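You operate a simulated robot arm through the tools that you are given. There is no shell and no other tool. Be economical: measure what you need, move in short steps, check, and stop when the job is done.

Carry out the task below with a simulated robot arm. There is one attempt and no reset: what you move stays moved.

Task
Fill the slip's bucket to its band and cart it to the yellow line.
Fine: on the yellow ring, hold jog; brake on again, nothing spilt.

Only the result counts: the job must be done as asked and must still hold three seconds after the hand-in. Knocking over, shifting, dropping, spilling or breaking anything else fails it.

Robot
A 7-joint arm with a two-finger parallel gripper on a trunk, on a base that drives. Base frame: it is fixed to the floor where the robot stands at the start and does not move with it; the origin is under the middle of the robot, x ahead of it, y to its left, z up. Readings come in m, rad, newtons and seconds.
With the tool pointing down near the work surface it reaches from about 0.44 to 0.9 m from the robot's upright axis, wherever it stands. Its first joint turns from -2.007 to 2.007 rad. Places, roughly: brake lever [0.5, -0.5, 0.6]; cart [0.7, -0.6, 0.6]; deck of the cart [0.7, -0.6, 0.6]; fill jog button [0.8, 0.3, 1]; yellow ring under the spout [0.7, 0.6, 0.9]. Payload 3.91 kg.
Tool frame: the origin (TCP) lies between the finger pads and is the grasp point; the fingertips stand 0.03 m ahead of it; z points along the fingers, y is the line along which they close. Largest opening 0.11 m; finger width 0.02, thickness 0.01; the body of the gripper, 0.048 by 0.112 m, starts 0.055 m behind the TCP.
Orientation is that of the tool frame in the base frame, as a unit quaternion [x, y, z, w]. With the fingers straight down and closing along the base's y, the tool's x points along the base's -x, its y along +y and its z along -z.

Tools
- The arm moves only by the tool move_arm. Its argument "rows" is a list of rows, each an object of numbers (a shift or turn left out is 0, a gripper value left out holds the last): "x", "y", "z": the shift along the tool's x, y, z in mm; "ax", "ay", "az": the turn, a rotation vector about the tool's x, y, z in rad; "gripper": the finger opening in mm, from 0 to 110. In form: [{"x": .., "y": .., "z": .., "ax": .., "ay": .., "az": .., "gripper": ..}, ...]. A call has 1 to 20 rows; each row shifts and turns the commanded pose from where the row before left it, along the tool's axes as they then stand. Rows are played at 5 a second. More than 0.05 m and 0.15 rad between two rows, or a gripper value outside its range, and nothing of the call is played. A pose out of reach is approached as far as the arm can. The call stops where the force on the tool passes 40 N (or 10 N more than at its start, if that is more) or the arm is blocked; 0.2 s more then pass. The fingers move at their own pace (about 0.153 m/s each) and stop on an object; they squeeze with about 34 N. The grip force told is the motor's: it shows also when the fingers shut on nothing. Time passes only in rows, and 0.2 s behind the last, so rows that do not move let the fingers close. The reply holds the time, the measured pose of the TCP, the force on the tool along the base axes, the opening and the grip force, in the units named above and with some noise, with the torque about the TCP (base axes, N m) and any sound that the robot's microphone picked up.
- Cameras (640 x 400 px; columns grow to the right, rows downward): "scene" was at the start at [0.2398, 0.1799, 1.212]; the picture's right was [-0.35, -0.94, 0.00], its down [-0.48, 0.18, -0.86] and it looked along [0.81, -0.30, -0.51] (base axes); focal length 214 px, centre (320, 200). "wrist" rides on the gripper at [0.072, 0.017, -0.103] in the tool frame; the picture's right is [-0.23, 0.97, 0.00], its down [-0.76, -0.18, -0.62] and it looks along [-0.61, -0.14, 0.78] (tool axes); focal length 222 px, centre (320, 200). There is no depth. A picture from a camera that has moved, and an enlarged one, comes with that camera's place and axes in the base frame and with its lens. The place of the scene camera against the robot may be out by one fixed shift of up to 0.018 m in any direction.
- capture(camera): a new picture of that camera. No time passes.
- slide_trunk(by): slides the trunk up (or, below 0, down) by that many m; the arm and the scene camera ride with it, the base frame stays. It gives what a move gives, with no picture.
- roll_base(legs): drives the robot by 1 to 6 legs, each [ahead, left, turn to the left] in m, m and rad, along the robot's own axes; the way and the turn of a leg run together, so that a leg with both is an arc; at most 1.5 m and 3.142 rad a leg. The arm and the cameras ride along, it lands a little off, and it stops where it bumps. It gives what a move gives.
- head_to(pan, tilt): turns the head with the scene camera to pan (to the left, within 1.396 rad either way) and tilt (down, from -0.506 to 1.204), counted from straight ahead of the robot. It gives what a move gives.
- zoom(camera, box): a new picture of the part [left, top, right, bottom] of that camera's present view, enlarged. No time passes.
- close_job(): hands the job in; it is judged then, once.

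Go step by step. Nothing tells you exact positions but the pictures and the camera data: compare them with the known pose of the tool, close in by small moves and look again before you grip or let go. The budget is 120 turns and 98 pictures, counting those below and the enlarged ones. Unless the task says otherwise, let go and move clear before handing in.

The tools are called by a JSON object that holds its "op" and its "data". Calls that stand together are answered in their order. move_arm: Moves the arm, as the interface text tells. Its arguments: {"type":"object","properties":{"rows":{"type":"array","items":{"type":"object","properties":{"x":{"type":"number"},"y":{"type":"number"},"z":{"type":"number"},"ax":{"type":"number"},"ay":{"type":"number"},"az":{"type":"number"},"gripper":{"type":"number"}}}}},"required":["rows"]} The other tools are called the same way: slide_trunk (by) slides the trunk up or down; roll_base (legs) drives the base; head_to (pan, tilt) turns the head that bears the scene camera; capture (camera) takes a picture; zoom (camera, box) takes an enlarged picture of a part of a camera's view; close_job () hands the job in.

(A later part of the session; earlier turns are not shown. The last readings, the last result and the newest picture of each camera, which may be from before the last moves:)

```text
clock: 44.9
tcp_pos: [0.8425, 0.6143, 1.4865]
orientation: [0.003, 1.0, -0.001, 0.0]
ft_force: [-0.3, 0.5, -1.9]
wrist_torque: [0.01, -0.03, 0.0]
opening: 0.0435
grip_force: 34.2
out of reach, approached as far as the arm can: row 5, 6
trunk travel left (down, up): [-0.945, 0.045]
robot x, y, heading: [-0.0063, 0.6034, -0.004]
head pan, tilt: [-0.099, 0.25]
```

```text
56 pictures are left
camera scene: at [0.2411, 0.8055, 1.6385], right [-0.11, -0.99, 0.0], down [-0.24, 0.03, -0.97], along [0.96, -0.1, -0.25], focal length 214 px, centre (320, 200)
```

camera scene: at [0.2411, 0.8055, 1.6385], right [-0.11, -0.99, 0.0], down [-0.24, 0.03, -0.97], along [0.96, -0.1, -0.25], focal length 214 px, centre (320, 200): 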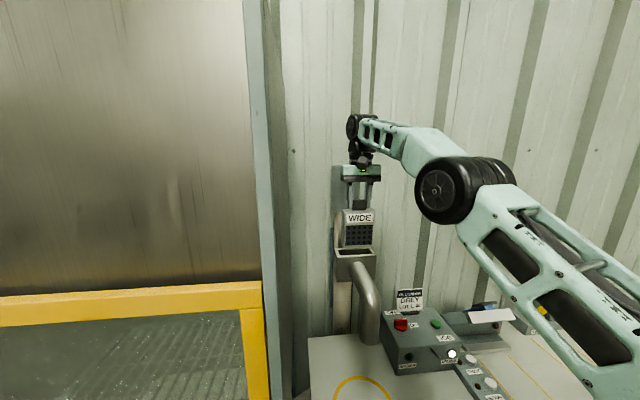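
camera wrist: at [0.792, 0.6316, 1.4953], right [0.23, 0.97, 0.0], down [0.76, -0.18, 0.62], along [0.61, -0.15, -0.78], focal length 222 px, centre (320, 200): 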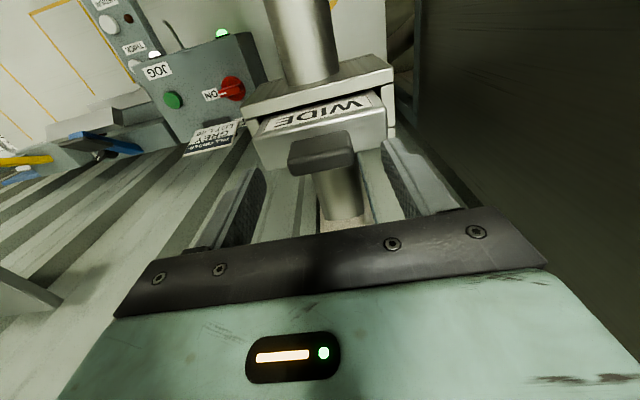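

The plate is out and the SCREEN lamp went dark. I'll gain height with the trunk and check it clears the housing.

{"op": "slide_trunk", "data": {"by": 0.04}}

{"op": "zoom", "data": {"camera": "scene", "box": [280, 150, 440, 290]}}

```text
clock: 45.7
tcp_pos: [0.8445, 0.6147, 1.5232]
orientation: [0.003, 1.0, -0.001, 0.0]
ft_force: [-0.4, -0.7, -1.8]
wrist_torque: [0.02, 0.02, 0.0]
opening: 0.0435
grip_force: 34.4
trunk travel left (down, up): [-0.985, 0.005]
robot x, y, heading: [-0.0072, 0.6052, -0.008]
head pan, tilt: [-0.099, 0.25]
```

```text
2.86 times, centred on (360, 220) of scene
camera zoom: at [0.2424, 0.8055, 1.6782], right [-0.11, -0.99, 0.0], down [-0.25, 0.03, -0.97], along [0.96, -0.1, -0.25], focal length 613 px, centre (206, 143)
```

zoom: 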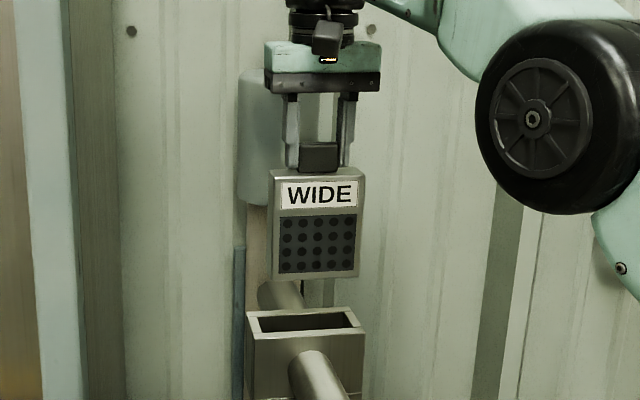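

Clear of the housing. I'll retract to x≈0.45, y≈0.555 and lower the trunk for placing WIDE on free bench space left of MEDIUM.

{"op": "move_arm", "data": {"rows": [{"x": 40}, {"x": 40}, {"x": 40}, {"x": 40}, {"x": 40}, {"x": 40}, {"x": 40}, {"x": 40}, {"x": 35, "y": -25}, {"x": 30, "y": -35}]}}

{"op": "slide_trunk", "data": {"by": -0.4}}

{"op": "head_to", "data": {"pan": -0.5, "tilt": 0.7}}

{"op": "capture", "data": {"camera": "scene"}}

{"op": "capture", "data": {"camera": "wrist"}}

```text
clock: 47.9
tcp_pos: [0.4574, 0.5555, 1.5222]
orientation: [0.003, 1.0, 0.0, 0.0]
ft_force: [0.5, -0.2, -2.3]
wrist_torque: [-0.02, -0.01, -0.01]
opening: 0.0436
grip_force: 33.7
trunk travel left (down, up): [-0.985, 0.005]
robot x, y, heading: [-0.0071, 0.606, -0.004]
head pan, tilt: [-0.099, 0.25]
```

```text
clock: 51.7
tcp_pos: [0.4575, 0.5551, 1.1218]
orientation: [0.002, 1.0, -0.001, 0.0]
ft_force: [0.3, 0.5, -3.0]
wrist_torque: [0.0, -0.04, 0.0]
opening: 0.0436
grip_force: 34.2
trunk travel left (down, up): [-0.585, 0.405]
robot x, y, heading: [-0.0063, 0.6058, -0.009]
head pan, tilt: [-0.099, 0.25]
```

```text
clock: 52.6
tcp_pos: [0.4581, 0.5539, 1.122]
orientation: [0.003, 1.0, -0.001, 0.0]
ft_force: [0.6, -0.7, -2.9]
wrist_torque: [0.03, -0.01, 0.01]
opening: 0.0435
grip_force: 33.9
trunk travel left (down, up): [-0.585, 0.405]
robot x, y, heading: [-0.0062, 0.6046, -0.002]
head pan, tilt: [-0.499, 0.7]
```

```text
54 pictures are left
camera scene: at [0.2236, 0.7742, 1.2374], right [-0.48, -0.88, 0.0], down [-0.56, 0.31, -0.77], along [0.67, -0.37, -0.64], focal length 214 px, centre (320, 200)
```

scene: 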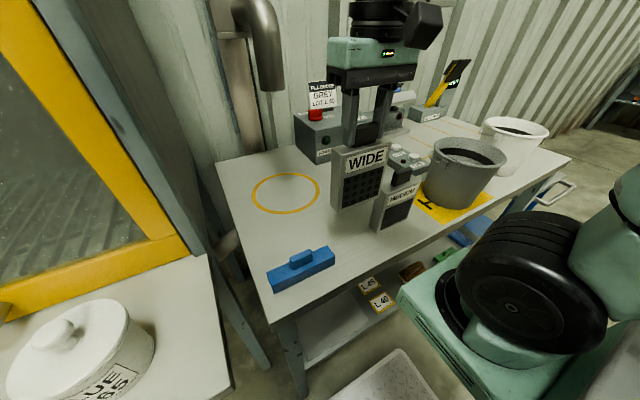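

```text
53 pictures are left
camera wrist: at [0.3867, 0.5713, 1.2253], right [0.23, 0.97, 0.0], down [0.76, -0.18, 0.62], along [0.61, -0.15, -0.78], focal length 222 px, centre (320, 200)
```

wrist: 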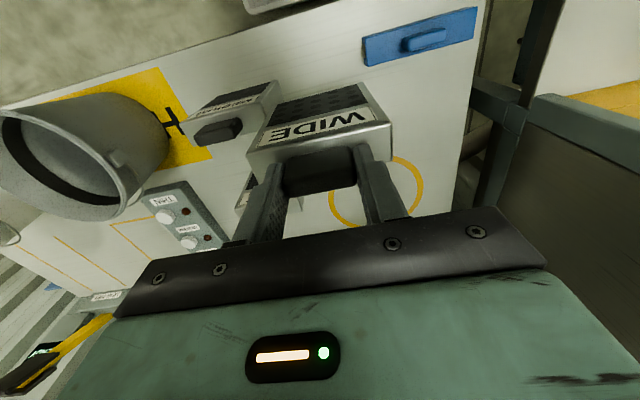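

WIDE hangs above free space between MEDIUM and the blue tool. Lowering.

{"op": "move_arm", "data": {"rows": [{"z": 35}, {"z": 35}, {"z": 22}, {}]}}

{"op": "capture", "data": {"camera": "scene"}}

```text
clock: 53.6
tcp_pos: [0.4593, 0.5543, 1.0302]
orientation: [0.003, 1.0, 0.0, 0.002]
ft_force: [-0.5, 0.2, -1.8]
wrist_torque: [-0.02, -0.03, -0.01]
opening: 0.0438
grip_force: 33.8
trunk travel left (down, up): [-0.585, 0.405]
robot x, y, heading: [-0.0054, 0.6075, -0.008]
head pan, tilt: [-0.499, 0.7]
```

```text
52 pictures are left
camera scene: at [0.2236, 0.7742, 1.2373], right [-0.48, -0.88, 0.0], down [-0.56, 0.31, -0.76], along [0.67, -0.37, -0.64], focal length 214 px, centre (320, 200)
```

scene: 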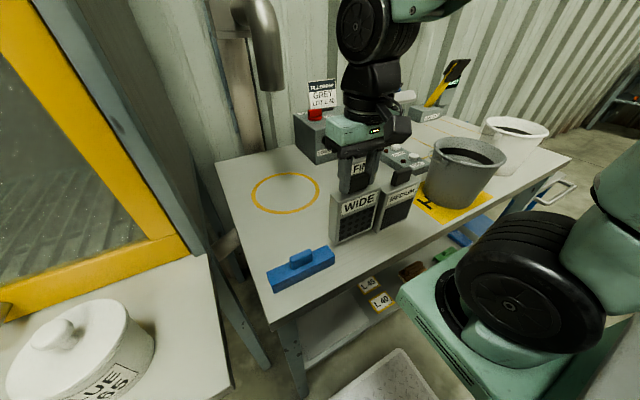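

Not yet touching. Lowering in small steps.

{"op": "move_arm", "data": {"rows": [{"z": 4}, {"z": 4}, {"z": 3}, {"z": 2}, {}]}}

{"op": "move_arm", "data": {"rows": [{"z": 2}, {"z": 2}, {}]}}

{"op": "move_arm", "data": {"rows": [{"z": 2}, {"z": 2}, {}]}}

```text
clock: 54.8
tcp_pos: [0.4583, 0.5537, 1.0173]
orientation: [0.002, 1.0, -0.002, 0.0]
ft_force: [-0.3, -0.5, -2.3]
wrist_torque: [0.02, -0.01, -0.01]
opening: 0.0437
grip_force: 34.3
trunk travel left (down, up): [-0.585, 0.405]
robot x, y, heading: [-0.0043, 0.6076, -0.006]
head pan, tilt: [-0.499, 0.7]
```

```text
clock: 55.6
tcp_pos: [0.4573, 0.5535, 1.0137]
orientation: [0.003, 1.0, -0.001, 0.001]
ft_force: [0.4, 0.1, -2.8]
wrist_torque: [0.01, 0.0, -0.01]
opening: 0.0435
grip_force: 34.0
trunk travel left (down, up): [-0.585, 0.405]
robot x, y, heading: [-0.0042, 0.6042, -0.01]
head pan, tilt: [-0.499, 0.7]
```

```text
clock: 56.4
tcp_pos: [0.4587, 0.5547, 1.0104]
orientation: [0.004, 1.0, 0.001, 0.002]
ft_force: [0.3, -4.5, 20.8]
wrist_torque: [-0.08, -0.25, 0.0]
opening: 0.0436
grip_force: 33.9
trunk travel left (down, up): [-0.585, 0.405]
robot x, y, heading: [-0.0059, 0.605, -0.005]
head pan, tilt: [-0.499, 0.7]
```

Touched down at TCP z≈1.011. Releasing and rising, then over to FINE for a look.

{"op": "move_arm", "data": {"rows": [{"z": -1.5}, {"gripper": 66}, {}, {"z": -20}, {"z": -40}, {"z": -40}, {"x": -40, "y": -30}, {"x": -40, "y": -30}, {"x": -20, "y": -30}]}}

{"op": "capture", "data": {"camera": "wrist"}}

{"op": "capture", "data": {"camera": "scene"}}

```text
clock: 58.4
tcp_pos: [0.5596, 0.4611, 1.1105]
orientation: [0.002, 1.0, -0.001, 0.001]
ft_force: [-0.9, 0.8, 0.9]
wrist_torque: [-0.03, -0.03, 0.01]
opening: 0.0661
grip_force: 0.1
trunk travel left (down, up): [-0.585, 0.405]
robot x, y, heading: [-0.0096, 0.6049, -0.005]
head pan, tilt: [-0.499, 0.7]
```

```text
51 pictures are left
camera wrist: at [0.4877, 0.4791, 1.2137], right [0.23, 0.97, 0.0], down [0.76, -0.18, 0.62], along [0.61, -0.15, -0.78], focal length 222 px, centre (320, 200)
```

wrist: 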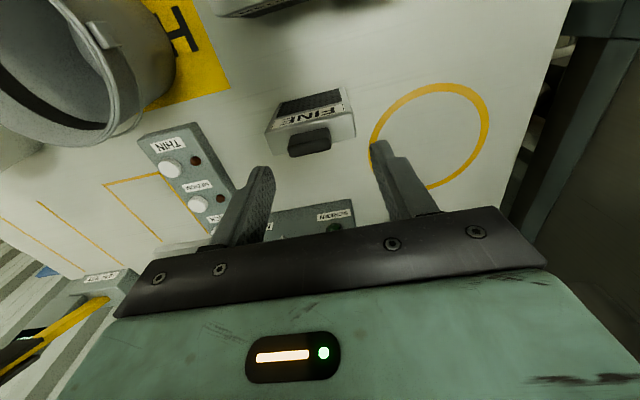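

```text
50 pictures are left
camera scene: at [0.2232, 0.7744, 1.2374], right [-0.48, -0.88, 0.0], down [-0.56, 0.31, -0.77], along [0.67, -0.37, -0.64], focal length 214 px, centre (320, 200)
```

scene: 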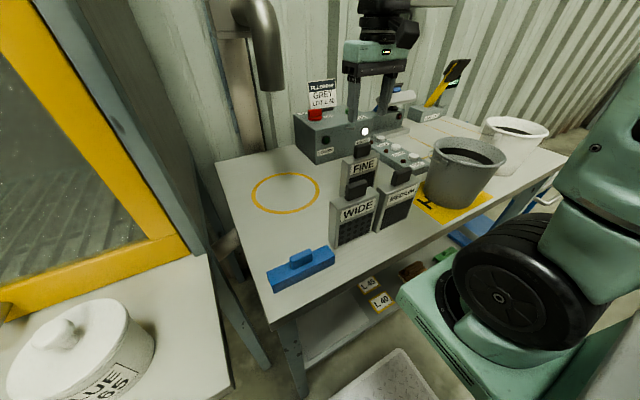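

FINE's knob is at about (0.584,0.446). Aligning, descending, gripping.

{"op": "move_arm", "data": {"rows": [{"x": -24.5, "y": -15.5}, {"z": 35}, {"z": 30}, {}]}}

{"op": "capture", "data": {"camera": "wrist"}}

```text
clock: 59.4
tcp_pos: [0.5829, 0.4487, 1.046]
orientation: [0.002, 1.0, -0.001, 0.001]
ft_force: [0.5, 0.3, 0.0]
wrist_torque: [0.02, 0.01, 0.0]
opening: 0.0659
grip_force: 0.0
trunk travel left (down, up): [-0.585, 0.405]
robot x, y, heading: [-0.0051, 0.6051, -0.007]
head pan, tilt: [-0.499, 0.7]
```

```text
49 pictures are left
camera wrist: at [0.5106, 0.4646, 1.1492], right [0.23, 0.97, 0.0], down [0.76, -0.18, 0.62], along [0.61, -0.15, -0.78], focal length 222 px, centre (320, 200)
```

wrist: 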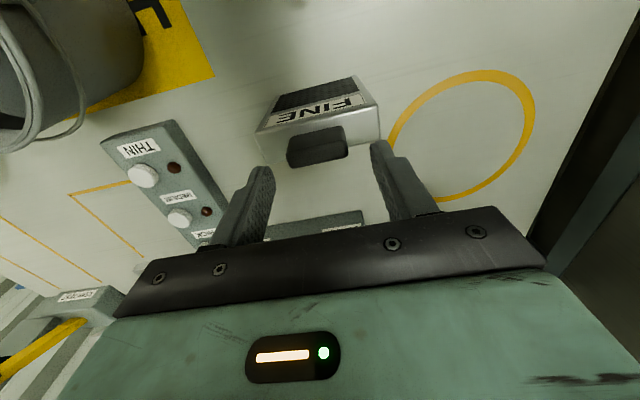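

{"op": "move_arm", "data": {"rows": [{"z": 20, "y": -1.5, "x": -1}, {"z": 14.5}, {}, {"gripper": 0}, {}, {}, {}]}}

{"op": "capture", "data": {"camera": "wrist"}}

```text
clock: 61.0
tcp_pos: [0.5841, 0.4454, 1.012]
orientation: [0.003, 1.0, -0.001, 0.001]
ft_force: [-0.1, 0.4, 0.4]
wrist_torque: [0.02, -0.01, 0.01]
opening: 0.0435
grip_force: 34.1
trunk travel left (down, up): [-0.585, 0.405]
robot x, y, heading: [-0.0037, 0.6081, -0.006]
head pan, tilt: [-0.499, 0.7]
```

```text
48 pictures are left
camera wrist: at [0.5119, 0.4634, 1.1144], right [0.23, 0.97, 0.0], down [0.76, -0.18, 0.62], along [0.61, -0.15, -0.78], focal length 222 px, centre (320, 200)
```

wrist: 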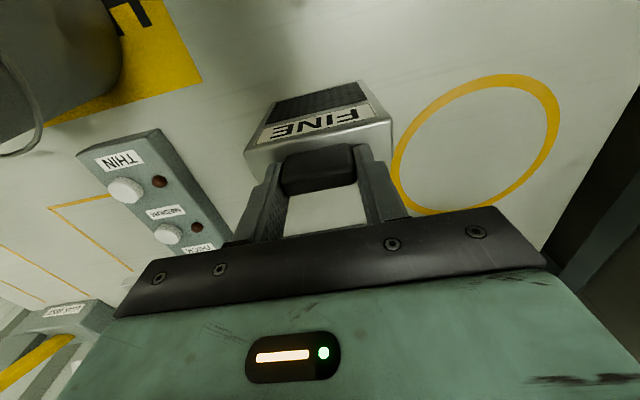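

FINE gripped the same way as WIDE was. Lifting and carrying to above the housing.

{"op": "move_arm", "data": {"rows": [{"z": -23}, {"z": -25}, {"z": -25}, {}]}}

{"op": "slide_trunk", "data": {"by": 0.4}}

{"op": "move_arm", "data": {"rows": [{"x": -40}, {"x": -40}, {"x": -40}, {"x": -40}, {"x": -40}, {"x": -39}, {"x": -39}, {"y": 40}, {"y": 40}, {"y": 40}, {}]}}

{"op": "head_to", "data": {"pan": -0.1, "tilt": 0.25}}

{"op": "zoom", "data": {"camera": "scene", "box": [280, 150, 440, 290]}}

```text
clock: 62.0
tcp_pos: [0.5839, 0.4473, 1.084]
orientation: [0.004, 1.0, -0.002, 0.001]
ft_force: [0.0, 0.1, -2.8]
wrist_torque: [0.01, -0.02, 0.02]
opening: 0.0437
grip_force: 34.0
trunk travel left (down, up): [-0.585, 0.405]
robot x, y, heading: [-0.007, 0.6058, -0.008]
head pan, tilt: [-0.499, 0.7]
```

```text
clock: 65.9
tcp_pos: [0.5829, 0.449, 1.4843]
orientation: [0.003, 1.0, -0.001, 0.001]
ft_force: [-0.4, -0.3, -2.3]
wrist_torque: [-0.02, 0.01, 0.01]
opening: 0.0434
grip_force: 33.6
trunk travel left (down, up): [-0.985, 0.005]
robot x, y, heading: [-0.0084, 0.6036, -0.005]
head pan, tilt: [-0.499, 0.7]
```

```text
clock: 68.3
tcp_pos: [0.8589, 0.5664, 1.4817]
orientation: [0.004, 1.0, -0.001, 0.0]
ft_force: [0.1, 1.0, -2.6]
wrist_torque: [-0.03, -0.03, 0.01]
opening: 0.0438
grip_force: 33.9
trunk travel left (down, up): [-0.985, 0.005]
robot x, y, heading: [-0.004, 0.6028, -0.008]
head pan, tilt: [-0.499, 0.7]
```

```text
clock: 69.2
tcp_pos: [0.86, 0.5649, 1.4837]
orientation: [0.003, 1.0, -0.002, 0.001]
ft_force: [0.8, -0.2, -3.2]
wrist_torque: [0.02, -0.03, -0.01]
opening: 0.0438
grip_force: 34.0
trunk travel left (down, up): [-0.985, 0.005]
robot x, y, heading: [-0.0083, 0.6051, -0.002]
head pan, tilt: [-0.099, 0.25]
```

```text
2.86 times, centred on (360, 220) of scene
camera zoom: at [0.2423, 0.8054, 1.6781], right [-0.11, -0.99, 0.0], down [-0.25, 0.03, -0.97], along [0.96, -0.1, -0.25], focal length 613 px, centre (206, 143)
```

zoom: 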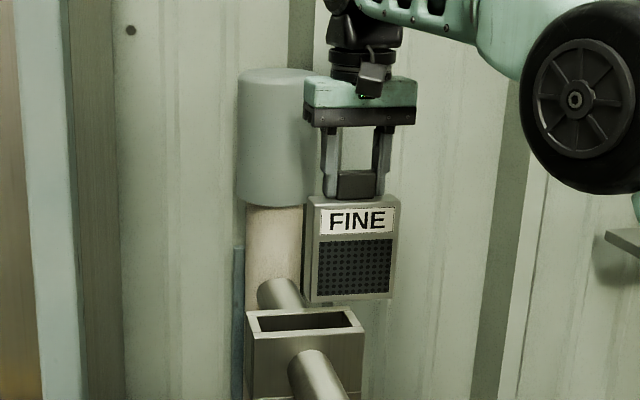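

Plenty of clearance. Moving over the slot and lowering just to above it for checking.

{"op": "move_arm", "data": {"rows": [{"y": 25, "x": -1.5}, {"y": 24, "x": -1.5}, {"z": 15}, {}]}}

{"op": "zoom", "data": {"camera": "scene", "box": [310, 190, 410, 270]}}

{"op": "zoom", "data": {"camera": "wrist", "box": [220, 40, 420, 200]}}

```text
clock: 70.2
tcp_pos: [0.8647, 0.6156, 1.4683]
orientation: [0.003, 1.0, -0.001, 0.001]
ft_force: [-0.1, 0.6, -2.8]
wrist_torque: [-0.02, -0.02, -0.02]
opening: 0.0437
grip_force: 33.8
trunk travel left (down, up): [-0.985, 0.005]
robot x, y, heading: [-0.0082, 0.6013, -0.003]
head pan, tilt: [-0.099, 0.25]
```

```text
5.00 times, centred on (360, 230) of scene
camera zoom: at [0.2423, 0.8055, 1.6782], right [-0.11, -0.99, 0.0], down [-0.25, 0.03, -0.97], along [0.96, -0.1, -0.25], focal length 1072 px, centre (120, 50)
```

zoom: 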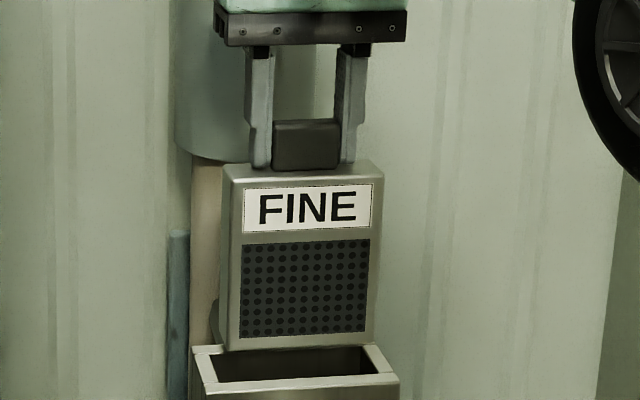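

```text
2.50 times, centred on (320, 120) of wrist
camera zoom: at [0.793, 0.6315, 1.5721], right [0.23, 0.97, 0.0], down [0.76, -0.18, 0.62], along [0.61, -0.15, -0.78], focal length 555 px, centre (320, 400)
```

zoom: 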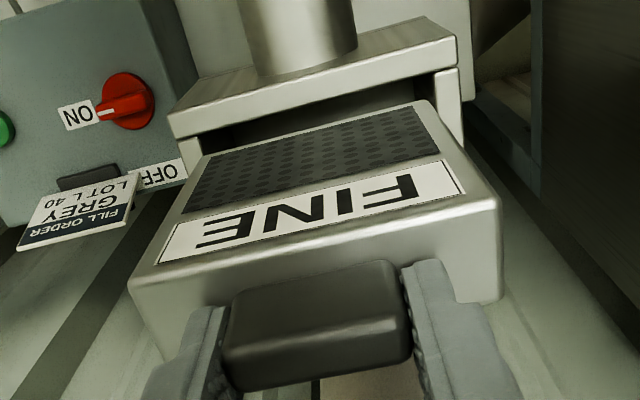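

Nearly aligned; nudging 2 mm left and lowering gently.

{"op": "move_arm", "data": {"rows": [{"y": 2, "x": 1}, {"z": 10}, {"z": 10}, {}]}}

{"op": "zoom", "data": {"camera": "scene", "box": [310, 190, 410, 270]}}

```text
clock: 71.2
tcp_pos: [0.8645, 0.6172, 1.4477]
orientation: [0.003, 1.0, -0.001, 0.001]
ft_force: [-0.1, -0.7, -2.9]
wrist_torque: [-0.01, -0.05, 0.04]
opening: 0.0437
grip_force: 34.5
trunk travel left (down, up): [-0.985, 0.005]
robot x, y, heading: [-0.0077, 0.6026, -0.004]
head pan, tilt: [-0.099, 0.25]
```

```text
5.00 times, centred on (360, 230) of scene
camera zoom: at [0.2424, 0.8055, 1.6781], right [-0.11, -0.99, 0.0], down [-0.25, 0.03, -0.97], along [0.96, -0.1, -0.25], focal length 1072 px, centre (120, 50)
```

zoom: 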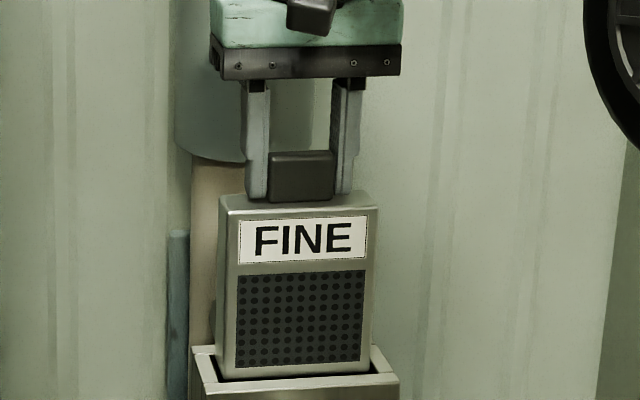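

The bottom edge sits over the slot. Continuing down in small steps.

{"op": "move_arm", "data": {"rows": [{"z": 8}, {"z": 8}, {"z": 8}, {}]}}

{"op": "move_arm", "data": {"rows": [{"z": 10}, {"z": 10}, {"z": 10}, {"z": 10}, {}]}}

{"op": "zoom", "data": {"camera": "scene", "box": [280, 180, 480, 400]}}

```text
clock: 72.2
tcp_pos: [0.8661, 0.6162, 1.4245]
orientation: [0.003, 1.0, -0.001, 0.0]
ft_force: [0.1, 0.3, -2.5]
wrist_torque: [-0.01, -0.01, -0.03]
opening: 0.0442
grip_force: 33.8
trunk travel left (down, up): [-0.985, 0.005]
robot x, y, heading: [-0.0066, 0.609, -0.004]
head pan, tilt: [-0.099, 0.25]
```

```text
clock: 73.4
tcp_pos: [0.8649, 0.6171, 1.3838]
orientation: [0.002, 1.0, 0.0, 0.001]
ft_force: [-0.6, -0.4, -2.3]
wrist_torque: [-0.02, -0.02, -0.01]
opening: 0.0435
grip_force: 33.9
trunk travel left (down, up): [-0.985, 0.005]
robot x, y, heading: [-0.007, 0.6045, -0.002]
head pan, tilt: [-0.099, 0.25]
```

```text
1.82 times, centred on (380, 290) of scene
camera zoom: at [0.2423, 0.8055, 1.6781], right [-0.11, -0.99, 0.0], down [-0.25, 0.03, -0.97], along [0.96, -0.1, -0.25], focal length 390 px, centre (211, 36)
```

zoom: 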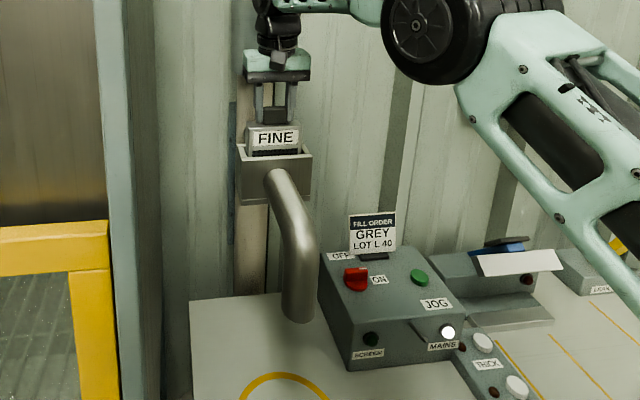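

No resistance. Seating the last ~11 mm.

{"op": "move_arm", "data": {"rows": [{"z": 4}, {"z": 3}, {"z": 2}, {}]}}

{"op": "move_arm", "data": {"rows": [{"z": 2}, {"z": 2}, {}]}}

{"op": "zoom", "data": {"camera": "scene", "box": [280, 180, 480, 400]}}

```text
clock: 74.4
tcp_pos: [0.8646, 0.6168, 1.3763]
orientation: [0.002, 1.0, -0.002, 0.001]
ft_force: [0.1, 0.5, -1.9]
wrist_torque: [0.01, -0.02, -0.03]
opening: 0.0435
grip_force: 34.2
trunk travel left (down, up): [-0.985, 0.005]
robot x, y, heading: [-0.0059, 0.6032, -0.002]
head pan, tilt: [-0.099, 0.25]
```

```text
clock: 75.2
tcp_pos: [0.8646, 0.6168, 1.3716]
orientation: [0.002, 1.0, -0.001, 0.001]
ft_force: [-0.3, 0.1, -2.9]
wrist_torque: [0.0, 0.01, 0.02]
opening: 0.0438
grip_force: 34.4
trunk travel left (down, up): [-0.985, 0.005]
robot x, y, heading: [-0.0058, 0.6068, -0.005]
head pan, tilt: [-0.099, 0.25]
```

```text
1.82 times, centred on (380, 290) of scene
camera zoom: at [0.2423, 0.8055, 1.6782], right [-0.11, -0.99, 0.0], down [-0.25, 0.03, -0.97], along [0.96, -0.1, -0.25], focal length 390 px, centre (211, 36)
```

zoom: 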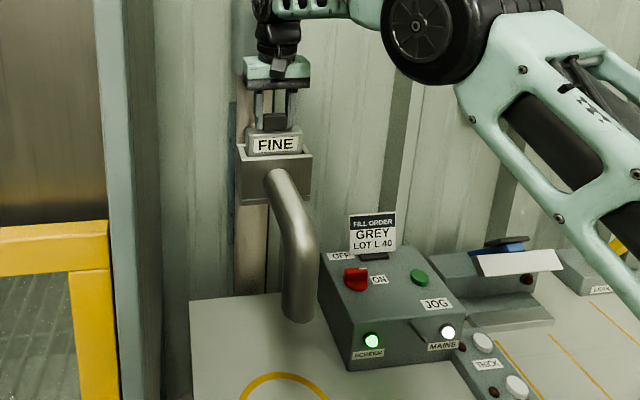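

The SCREEN lamp is green with FINE in. Easing down another millimetre, releasing and withdrawing upward.

{"op": "move_arm", "data": {"rows": [{"z": 2}, {}, {"gripper": 66}, {}, {"z": -20}, {"z": -30}, {"z": -25}, {"x": 40}, {"x": 40}, {"x": 40}, {"x": 40}, {"x": 40}, {"x": 40}, {"x": 40}]}}

{"op": "slide_trunk", "data": {"by": -0.3}}

{"op": "capture", "data": {"camera": "scene"}}

```text
clock: 78.2
tcp_pos: [0.5828, 0.6162, 1.4447]
orientation: [0.002, 1.0, 0.0, 0.001]
ft_force: [1.2, 0.0, -0.2]
wrist_torque: [0.01, 0.04, 0.03]
opening: 0.0659
grip_force: 0.1
trunk travel left (down, up): [-0.985, 0.005]
robot x, y, heading: [-0.0039, 0.6086, -0.007]
head pan, tilt: [-0.099, 0.25]
```

```text
clock: 81.2
tcp_pos: [0.5835, 0.6177, 1.1436]
orientation: [0.002, 1.0, -0.001, 0.0]
ft_force: [0.1, 1.0, -0.5]
wrist_torque: [0.01, -0.01, 0.02]
opening: 0.066
grip_force: 0.2
trunk travel left (down, up): [-0.685, 0.305]
robot x, y, heading: [-0.0071, 0.6018, -0.005]
head pan, tilt: [-0.099, 0.25]
```

```text
41 pictures are left
camera scene: at [0.2421, 0.8055, 1.3782], right [-0.11, -0.99, 0.0], down [-0.25, 0.03, -0.97], along [0.96, -0.1, -0.25], focal length 214 px, centre (320, 200)
```

scene: 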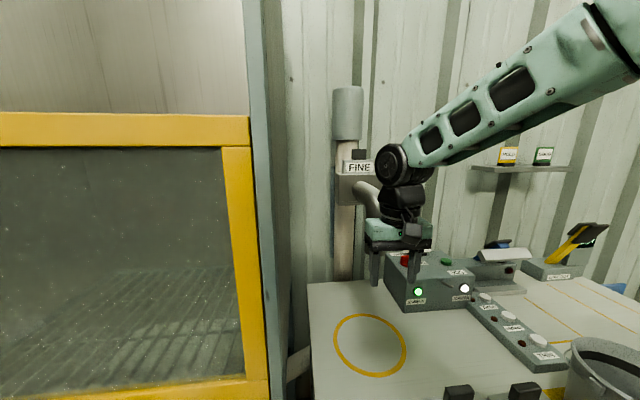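

FINE is seated and the lamp is on. Next the grey bucket: I'll shift the base right and slightly back, and look at it.

{"op": "roll_base", "data": {"legs": [[-0.08, -0.2, 0.006]]}}

{"op": "move_arm", "data": {"rows": [{"y": -40}, {"y": -40}, {"y": -40}, {"x": 30, "az": 0.15}, {"x": 0, "az": 0.15}, {"az": 0.15}, {"az": 0.15}, {"az": 0.15}, {"az": 0.15}, {"az": 0.15}, {"az": 0.15}, {"az": 0.15}, {"az": 0.15}, {"az": 0.0708}]}}

{"op": "capture", "data": {"camera": "wrist"}}

{"op": "head_to", "data": {"pan": -0.75, "tilt": 0.8}}

{"op": "capture", "data": {"camera": "scene"}}

```text
clock: 82.8
tcp_pos: [0.5028, 0.4216, 1.144]
orientation: [0.002, 1.0, -0.001, 0.001]
ft_force: [-0.4, 0.3, -0.1]
wrist_torque: [0.02, -0.01, 0.0]
opening: 0.0658
grip_force: 0.0
trunk travel left (down, up): [-0.685, 0.305]
robot x, y, heading: [-0.0844, 0.4061, -0.0]
head pan, tilt: [-0.099, 0.25]
```

```text
clock: 85.8
tcp_pos: [0.4726, 0.3024, 1.1446]
orientation: [0.709, 0.705, 0.001, 0.002]
ft_force: [-0.4, -0.1, 1.1]
wrist_torque: [0.02, 0.01, -0.02]
opening: 0.0662
grip_force: 0.0
trunk travel left (down, up): [-0.685, 0.305]
robot x, y, heading: [-0.089, 0.4049, -0.003]
head pan, tilt: [-0.099, 0.25]
```

```text
40 pictures are left
camera wrist: at [0.4903, 0.3742, 1.2474], right [0.97, -0.23, 0.0], down [-0.18, -0.76, 0.62], along [-0.14, -0.61, -0.78], focal length 222 px, centre (320, 200)
```

wrist: 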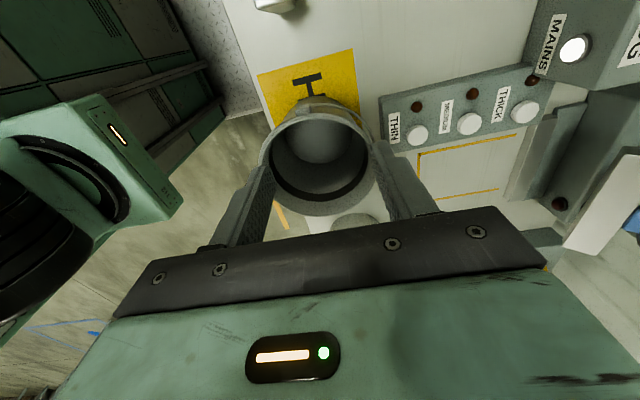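

```text
clock: 86.8
tcp_pos: [0.4722, 0.3017, 1.1438]
orientation: [0.707, 0.707, 0.0, 0.002]
ft_force: [0.5, 0.0, -1.1]
wrist_torque: [0.02, 0.0, -0.01]
opening: 0.0661
grip_force: 0.1
trunk travel left (down, up): [-0.685, 0.305]
robot x, y, heading: [-0.0891, 0.4052, -0.007]
head pan, tilt: [-0.75, 0.799]
```

```text
39 pictures are left
camera scene: at [0.1273, 0.5634, 1.3292], right [-0.68, -0.73, 0.0], down [-0.52, 0.49, -0.7], along [0.51, -0.48, -0.72], focal length 214 px, centre (320, 200)
```

scene: 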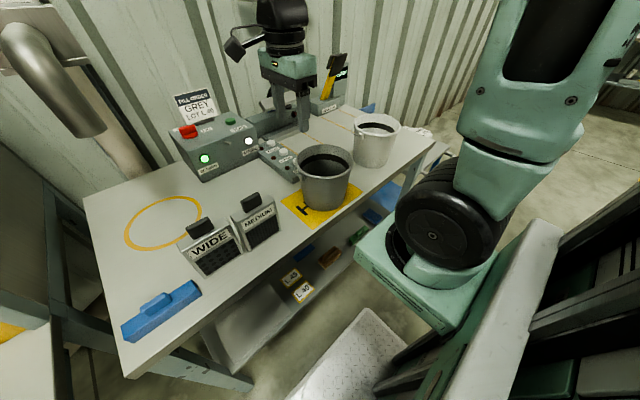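

Bucket rim centre ≈(0.457,0.232), radius ≈0.073, rim z≈0.99. Moving over the front rim edge and looking again.

{"op": "move_arm", "data": {"rows": [{"x": -35, "y": -30}, {"x": -35, "y": -30}, {"y": -24, "z": 20}, {"z": 35}, {"z": 30}, {}]}}

{"op": "capture", "data": {"camera": "wrist"}}

{"op": "zoom", "data": {"camera": "scene", "box": [220, 100, 420, 225]}}

```text
clock: 88.2
tcp_pos: [0.3877, 0.2325, 1.0579]
orientation: [0.708, 0.706, 0.0, 0.001]
ft_force: [0.8, 1.0, 0.1]
wrist_torque: [0.0, 0.02, -0.03]
opening: 0.0661
grip_force: 0.0
trunk travel left (down, up): [-0.685, 0.305]
robot x, y, heading: [-0.0876, 0.4137, 0.0]
head pan, tilt: [-0.75, 0.799]
```

```text
38 pictures are left
camera wrist: at [0.4051, 0.3048, 1.1606], right [0.97, -0.23, 0.0], down [-0.18, -0.76, 0.62], along [-0.14, -0.61, -0.78], focal length 222 px, centre (320, 200)
```

wrist: 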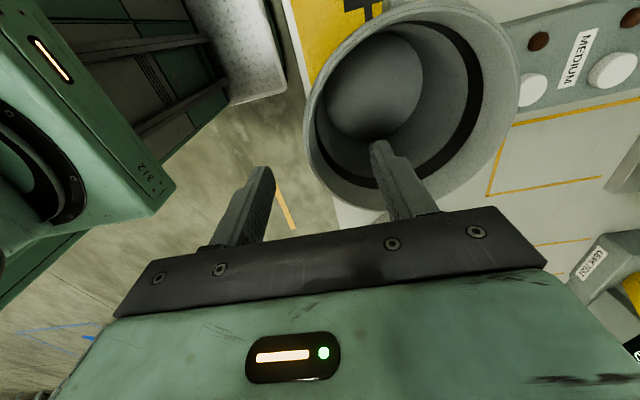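

```text
3.20 times, centred on (320, 162) of scene
camera zoom: at [0.1272, 0.5634, 1.3291], right [-0.68, -0.73, 0.0], down [-0.52, 0.49, -0.7], along [0.51, -0.48, -0.72], focal length 686 px, centre (320, 320)
```

zoom: 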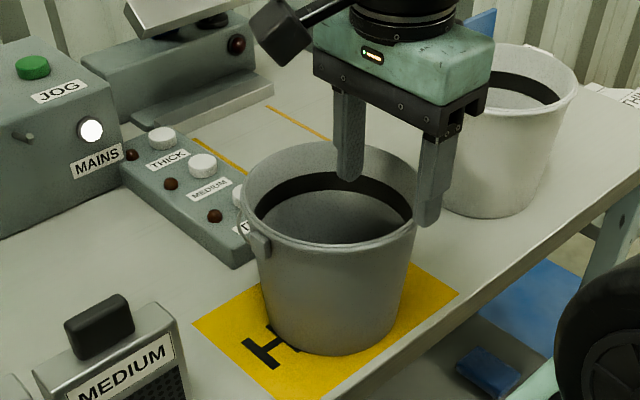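

The fingers straddle the front rim. Descending and closing on the wall.

{"op": "move_arm", "data": {"rows": [{"z": 30, "y": -2}, {"z": 30}, {"z": 21}, {}, {"gripper": 0}, {}, {}, {}]}}

{"op": "capture", "data": {"camera": "wrist"}}

```text
clock: 90.0
tcp_pos: [0.398, 0.2296, 0.9811]
orientation: [0.708, 0.706, -0.001, 0.001]
ft_force: [2.2, -4.4, 11.6]
wrist_torque: [-0.34, -1.86, -0.57]
opening: 0.0091
grip_force: 34.2
out of reach, approached as far as the arm can: row 2, 3
trunk travel left (down, up): [-0.685, 0.305]
robot x, y, heading: [-0.0832, 0.4047, -0.003]
head pan, tilt: [-0.75, 0.799]
```

```text
36 pictures are left
camera wrist: at [0.4158, 0.3015, 1.0843], right [0.97, -0.23, 0.0], down [-0.18, -0.76, 0.62], along [-0.14, -0.61, -0.78], focal length 222 px, centre (320, 200)
```

wrist: 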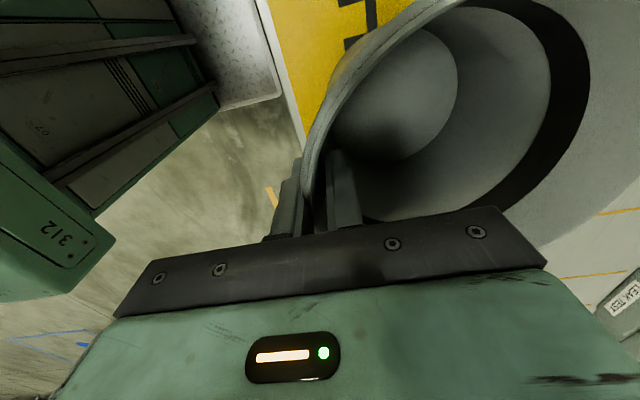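

The wall is gripped. Lifting 5 cm with the trunk and checking.

{"op": "slide_trunk", "data": {"by": 0.05}}

{"op": "capture", "data": {"camera": "scene"}}

```text
clock: 91.0
tcp_pos: [0.3972, 0.2305, 1.03]
orientation: [0.707, 0.707, 0.0, 0.0]
ft_force: [0.3, 0.4, -0.3]
wrist_torque: [-0.01, 0.15, 0.03]
opening: 0.0032
grip_force: 34.6
trunk travel left (down, up): [-0.735, 0.255]
robot x, y, heading: [-0.0869, 0.4051, -0.001]
head pan, tilt: [-0.75, 0.799]
```

```text
35 pictures are left
camera scene: at [0.1273, 0.5634, 1.3791], right [-0.68, -0.73, 0.0], down [-0.52, 0.49, -0.7], along [0.51, -0.48, -0.72], focal length 214 px, centre (320, 200)
```

scene: 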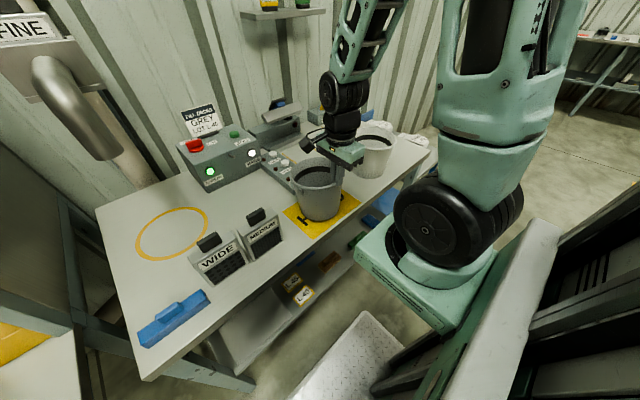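

The rim slipped out of the pinch; the bucket is still standing in place. The bail is the proper handle, so I'll look at it on the far side.

{"op": "move_arm", "data": {"rows": [{"z": -30, "gripper": 50}, {"z": -40}, {"z": -30}, {"y": 45}, {"y": 45}, {"y": 45}, {"y": 30}, {"z": 20}, {}]}}

{"op": "capture", "data": {"camera": "wrist"}}

{"op": "zoom", "data": {"camera": "scene", "box": [220, 100, 420, 225]}}

```text
clock: 93.0
tcp_pos: [0.564, 0.2302, 1.1137]
orientation: [0.708, 0.706, 0.0, 0.001]
ft_force: [-0.5, 0.3, 0.2]
wrist_torque: [-0.01, 0.01, 0.02]
opening: 0.0498
grip_force: 0.1
trunk travel left (down, up): [-0.735, 0.255]
robot x, y, heading: [-0.0904, 0.4087, -0.007]
head pan, tilt: [-0.75, 0.799]
```

```text
34 pictures are left
camera wrist: at [0.5806, 0.3017, 1.2167], right [0.97, -0.23, 0.0], down [-0.18, -0.76, 0.62], along [-0.14, -0.61, -0.78], focal length 222 px, centre (320, 200)
```

wrist: 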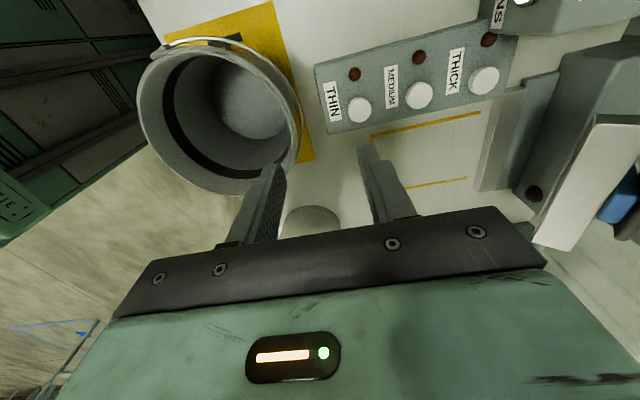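

```text
3.20 times, centred on (320, 162) of scene
camera zoom: at [0.1272, 0.5634, 1.3791], right [-0.68, -0.73, 0.0], down [-0.52, 0.49, -0.7], along [0.51, -0.48, -0.72], focal length 686 px, centre (320, 320)
```

zoom: 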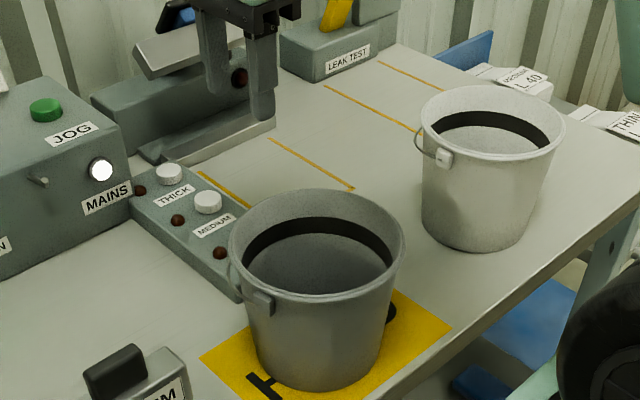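

{"op": "zoom", "data": {"camera": "wrist", "box": [120, 10, 330, 210]}}

```text
2.00 times, centred on (225, 110) of wrist
camera zoom: at [0.5806, 0.3017, 1.2167], right [0.97, -0.23, 0.0], down [-0.18, -0.76, 0.62], along [-0.14, -0.61, -0.78], focal length 444 px, centre (510, 380)
```

zoom: 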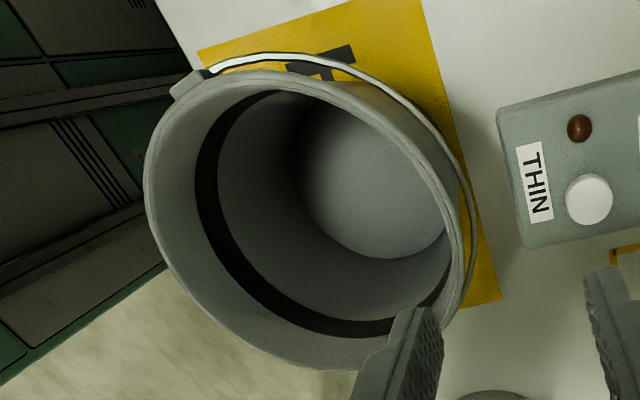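

The bucket turned slightly: centre ≈(0.46,0.25), the bail's middle lies toward 19° left of +x, around (0.535,0.276). I'll align the gripper radially and get closer.

{"op": "move_arm", "data": {"rows": [{"az": -0.11, "x": 20}, {"az": -0.11, "x": 20, "y": -10}, {"az": -0.11, "y": -10, "z": 20}, {"z": 30}, {"z": 25}, {}]}}

{"op": "capture", "data": {"camera": "wrist"}}

```text
clock: 94.4
tcp_pos: [0.5415, 0.2654, 1.0373]
orientation: [0.582, 0.813, 0.0, 0.0]
ft_force: [-0.1, 0.7, 0.6]
wrist_torque: [-0.02, -0.02, 0.04]
opening: 0.0502
grip_force: 0.0
trunk travel left (down, up): [-0.735, 0.255]
robot x, y, heading: [-0.0892, 0.4129, -0.003]
head pan, tilt: [-0.75, 0.799]
```

```text
31 pictures are left
camera wrist: at [0.5344, 0.339, 1.1395], right [1.0, 0.1, 0.0], down [0.08, -0.78, 0.62], along [0.06, -0.62, -0.78], focal length 222 px, centre (320, 200)
```

wrist: 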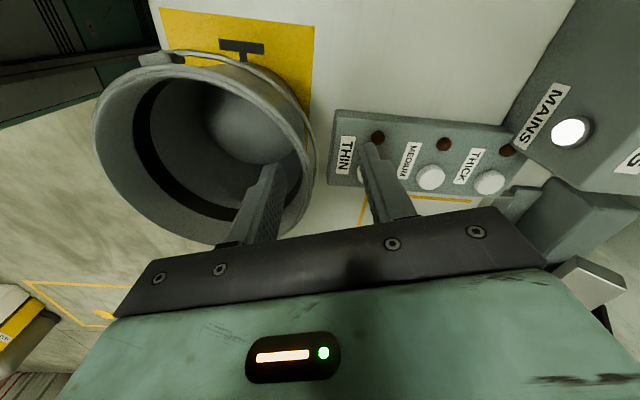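

The bail appears to droop ~45° against the wall. I need a side view of it, so I'll raise, back off outward and tilt the camera to look at it horizontally.

{"op": "move_arm", "data": {"rows": [{"z": -30}, {"x": 48, "y": 9}, {"x": 48, "y": 9}, {"x": 48, "y": 9}, {"az": 0.15}, {"az": 0.15}, {"az": 0.15}, {"az": 0.15}, {"ay": -0.15}, {"ay": -0.15}, {"ay": -0.15}, {"ay": -0.1}, {}]}}

{"op": "capture", "data": {"camera": "wrist"}}

```text
clock: 97.2
tcp_pos: [0.5209, 0.4109, 1.0651]
orientation: [0.767, 0.581, -0.216, 0.165]
ft_force: [0.4, -0.5, -0.4]
wrist_torque: [0.0, 0.01, 0.01]
opening: 0.0502
grip_force: 0.1
trunk travel left (down, up): [-0.735, 0.255]
robot x, y, heading: [-0.0878, 0.408, -0.007]
head pan, tilt: [-0.75, 0.799]
```

```text
30 pictures are left
camera wrist: at [0.569, 0.5172, 1.1151], right [0.89, -0.45, 0.12], down [-0.26, -0.26, 0.93], along [-0.39, -0.85, -0.35], focal length 222 px, centre (320, 200)
```

wrist: 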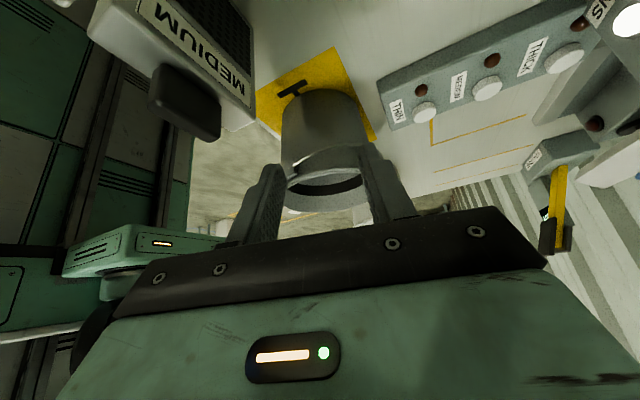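

{"op": "zoom", "data": {"camera": "wrist", "box": [250, 60, 410, 220]}}

```text
2.50 times, centred on (330, 140) of wrist
camera zoom: at [0.569, 0.5172, 1.1151], right [0.89, -0.45, 0.12], down [-0.26, -0.26, 0.93], along [-0.39, -0.85, -0.35], focal length 555 px, centre (295, 350)
```

zoom: 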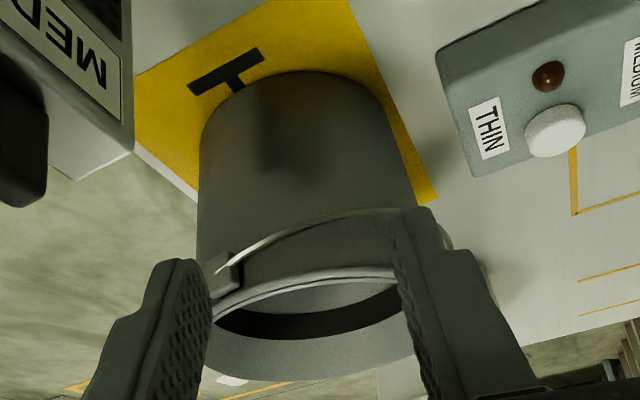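

The wire droops ~28° and stands ~8 mm off the wall, so a horizontal grip with the fingers above and below the wire should work. I'll turn the tool: nearly horizontal, pointing inward from the +x+y side, closing vertically.

{"op": "move_arm", "data": {"rows": [{"x": -20, "y": 25, "z": -8}, {"x": -20, "y": 25, "z": -8}, {"ax": 0.0757, "az": 0.1236}, {"ax": 0.0757, "az": 0.1236}, {"ax": 0.0757, "az": 0.1236}, {"ay": -0.134}, {"ay": -0.134}, {"ay": -0.134}, {"ay": -0.134}, {"ay": -0.134}, {}]}}

{"op": "move_arm", "data": {"rows": [{"az": -0.1428}, {"az": -0.1428}, {"az": -0.1428}, {"az": -0.1428}, {"az": -0.1428}, {"az": -0.1428}, {"az": -0.1428}, {"az": -0.1428}, {"az": -0.1428}, {"az": -0.1428}, {"az": -0.1428}, {}]}}

{"op": "capture", "data": {"camera": "wrist"}}

{"op": "capture", "data": {"camera": "scene"}}

```text
clock: 99.6
tcp_pos: [0.5622, 0.3725, 1.0999]
orientation: [0.744, 0.342, -0.521, 0.241]
ft_force: [-0.5, 0.1, -0.2]
wrist_torque: [-0.01, -0.03, 0.0]
opening: 0.05
grip_force: 0.1
trunk travel left (down, up): [-0.735, 0.255]
robot x, y, heading: [-0.0886, 0.4095, -0.004]
head pan, tilt: [-0.75, 0.799]
```

```text
clock: 102.2
tcp_pos: [0.5623, 0.3733, 1.099]
orientation: [0.283, 0.769, -0.538, -0.198]
ft_force: [-0.6, -1.2, -0.4]
wrist_torque: [-0.01, 0.0, -0.02]
opening: 0.05
grip_force: 0.0
trunk travel left (down, up): [-0.735, 0.255]
robot x, y, heading: [-0.0867, 0.4121, 0.001]
head pan, tilt: [-0.75, 0.799]
```

```text
28 pictures are left
camera wrist: at [0.5747, 0.4975, 1.1196], right [0.39, 0.11, -0.91], down [0.92, -0.1, 0.38], along [-0.05, -0.99, -0.14], focal length 222 px, centre (320, 200)
```

wrist: 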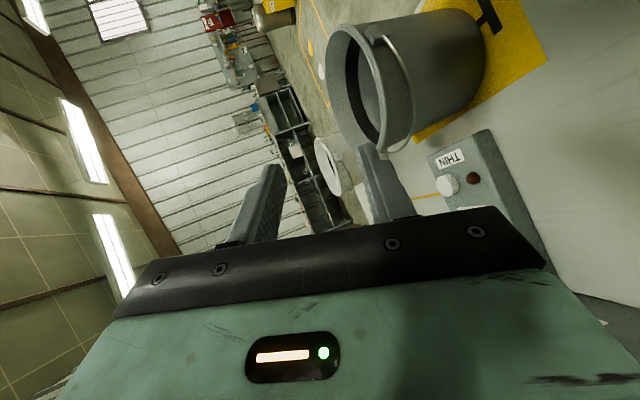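

```text
27 pictures are left
camera scene: at [0.1273, 0.5635, 1.3791], right [-0.68, -0.73, 0.0], down [-0.52, 0.49, -0.7], along [0.51, -0.48, -0.72], focal length 214 px, centre (320, 200)
```

scene: 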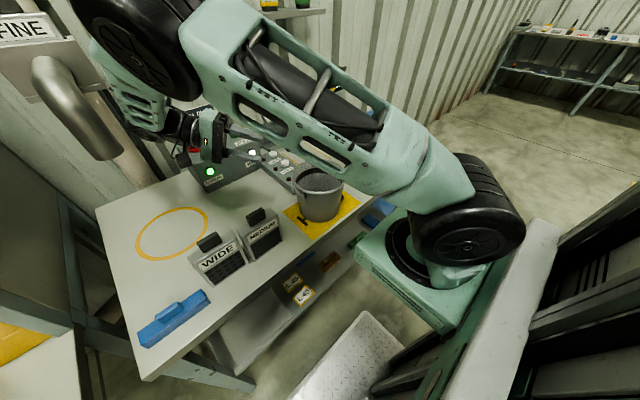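

Clear view of the bail now. Zooming for accurate placement.

{"op": "zoom", "data": {"camera": "wrist", "box": [300, 0, 520, 180]}}

```text
2.22 times, centred on (410, 90) of wrist
camera zoom: at [0.5747, 0.4975, 1.1196], right [0.39, 0.11, -0.91], down [0.92, -0.1, 0.38], along [-0.05, -0.99, -0.14], focal length 494 px, centre (120, 444)
```

zoom: 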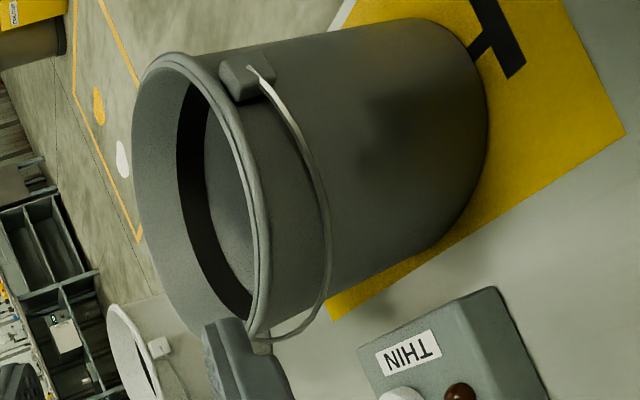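

The wire's near-middle point is at about (0.494,0.309,0.968). I'll level the tool, set the opening to 30 mm and move to a pre-grasp pose, then look.

{"op": "move_arm", "data": {"rows": [{"z": 21, "gripper": 30}, {"ax": 0.1163}, {"ax": 0.1163}, {"ax": 0.1163}, {"x": 11, "y": 30}, {"y": 35}, {"y": 35}, {"y": 31}, {}]}}

{"op": "capture", "data": {"camera": "wrist"}}

```text
clock: 104.2
tcp_pos: [0.5394, 0.3648, 0.9607]
orientation: [-0.245, -0.663, 0.663, 0.244]
ft_force: [-1.0, -0.2, 0.5]
wrist_torque: [-0.01, -0.02, 0.0]
opening: 0.0298
grip_force: 0.2
trunk travel left (down, up): [-0.735, 0.255]
robot x, y, heading: [-0.0904, 0.4086, -0.006]
head pan, tilt: [-0.75, 0.799]
```

```text
25 pictures are left
camera wrist: at [0.5525, 0.4908, 0.944], right [0.17, -0.15, -0.97], down [0.98, -0.02, 0.18], along [-0.05, -0.99, 0.14], focal length 222 px, centre (320, 200)
```

wrist: 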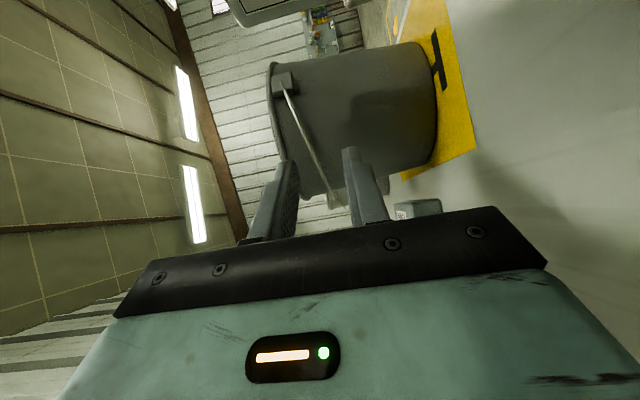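

The prediction matches well: the wire is ~7 mm higher than the TCP line. Advancing and closing on the wire.

{"op": "move_arm", "data": {"rows": [{"y": -7, "z": 15}, {"z": 18}, {"z": 15}, {}]}}

{"op": "capture", "data": {"camera": "wrist"}}

```text
clock: 105.2
tcp_pos: [0.5107, 0.3285, 0.9699]
orientation: [0.246, 0.664, -0.663, -0.244]
ft_force: [-0.7, -0.4, 0.4]
wrist_torque: [-0.03, -0.03, -0.04]
opening: 0.0303
grip_force: 0.1
trunk travel left (down, up): [-0.735, 0.255]
robot x, y, heading: [-0.089, 0.4074, -0.002]
head pan, tilt: [-0.75, 0.799]
```

```text
24 pictures are left
camera wrist: at [0.5227, 0.4534, 0.9516], right [0.18, -0.15, -0.97], down [0.98, -0.02, 0.18], along [-0.05, -0.99, 0.14], focal length 222 px, centre (320, 200)
```

wrist: 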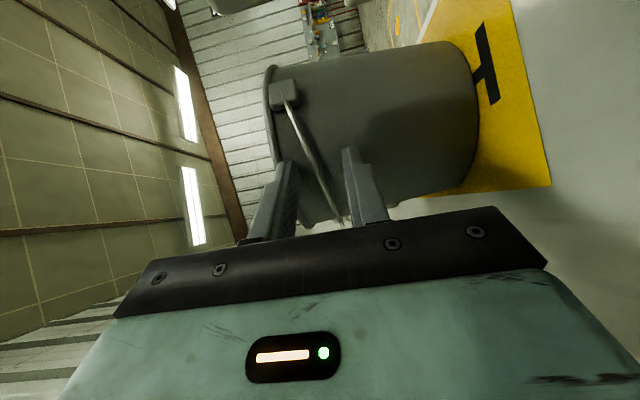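

The wire runs between the fingertips. Closing.

{"op": "move_arm", "data": {"rows": [{"z": 3}, {"gripper": 0}, {}, {}]}}

{"op": "zoom", "data": {"camera": "wrist", "box": [220, 30, 440, 230]}}

```text
clock: 106.2
tcp_pos: [0.508, 0.3267, 0.9693]
orientation: [0.246, 0.664, -0.663, -0.244]
ft_force: [0.7, -0.1, 0.0]
wrist_torque: [0.01, 0.0, 0.01]
opening: 0.0001
grip_force: 34.3
trunk travel left (down, up): [-0.735, 0.255]
robot x, y, heading: [-0.0872, 0.4079, -0.004]
head pan, tilt: [-0.75, 0.799]
```

```text
2.00 times, centred on (330, 130) of wrist
camera zoom: at [0.5209, 0.4514, 0.9512], right [0.17, -0.15, -0.97], down [0.98, -0.02, 0.18], along [-0.05, -0.99, 0.14], focal length 444 px, centre (300, 340)
```

zoom: 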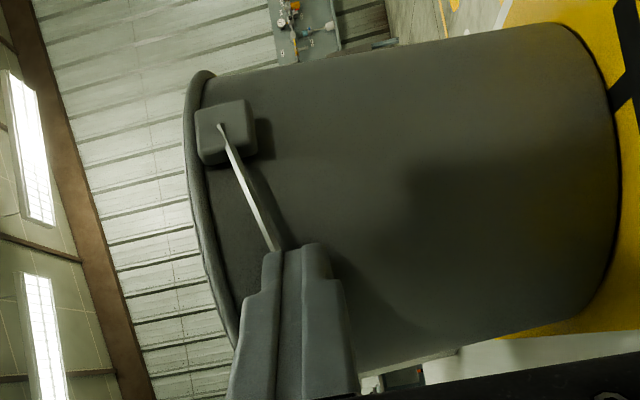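

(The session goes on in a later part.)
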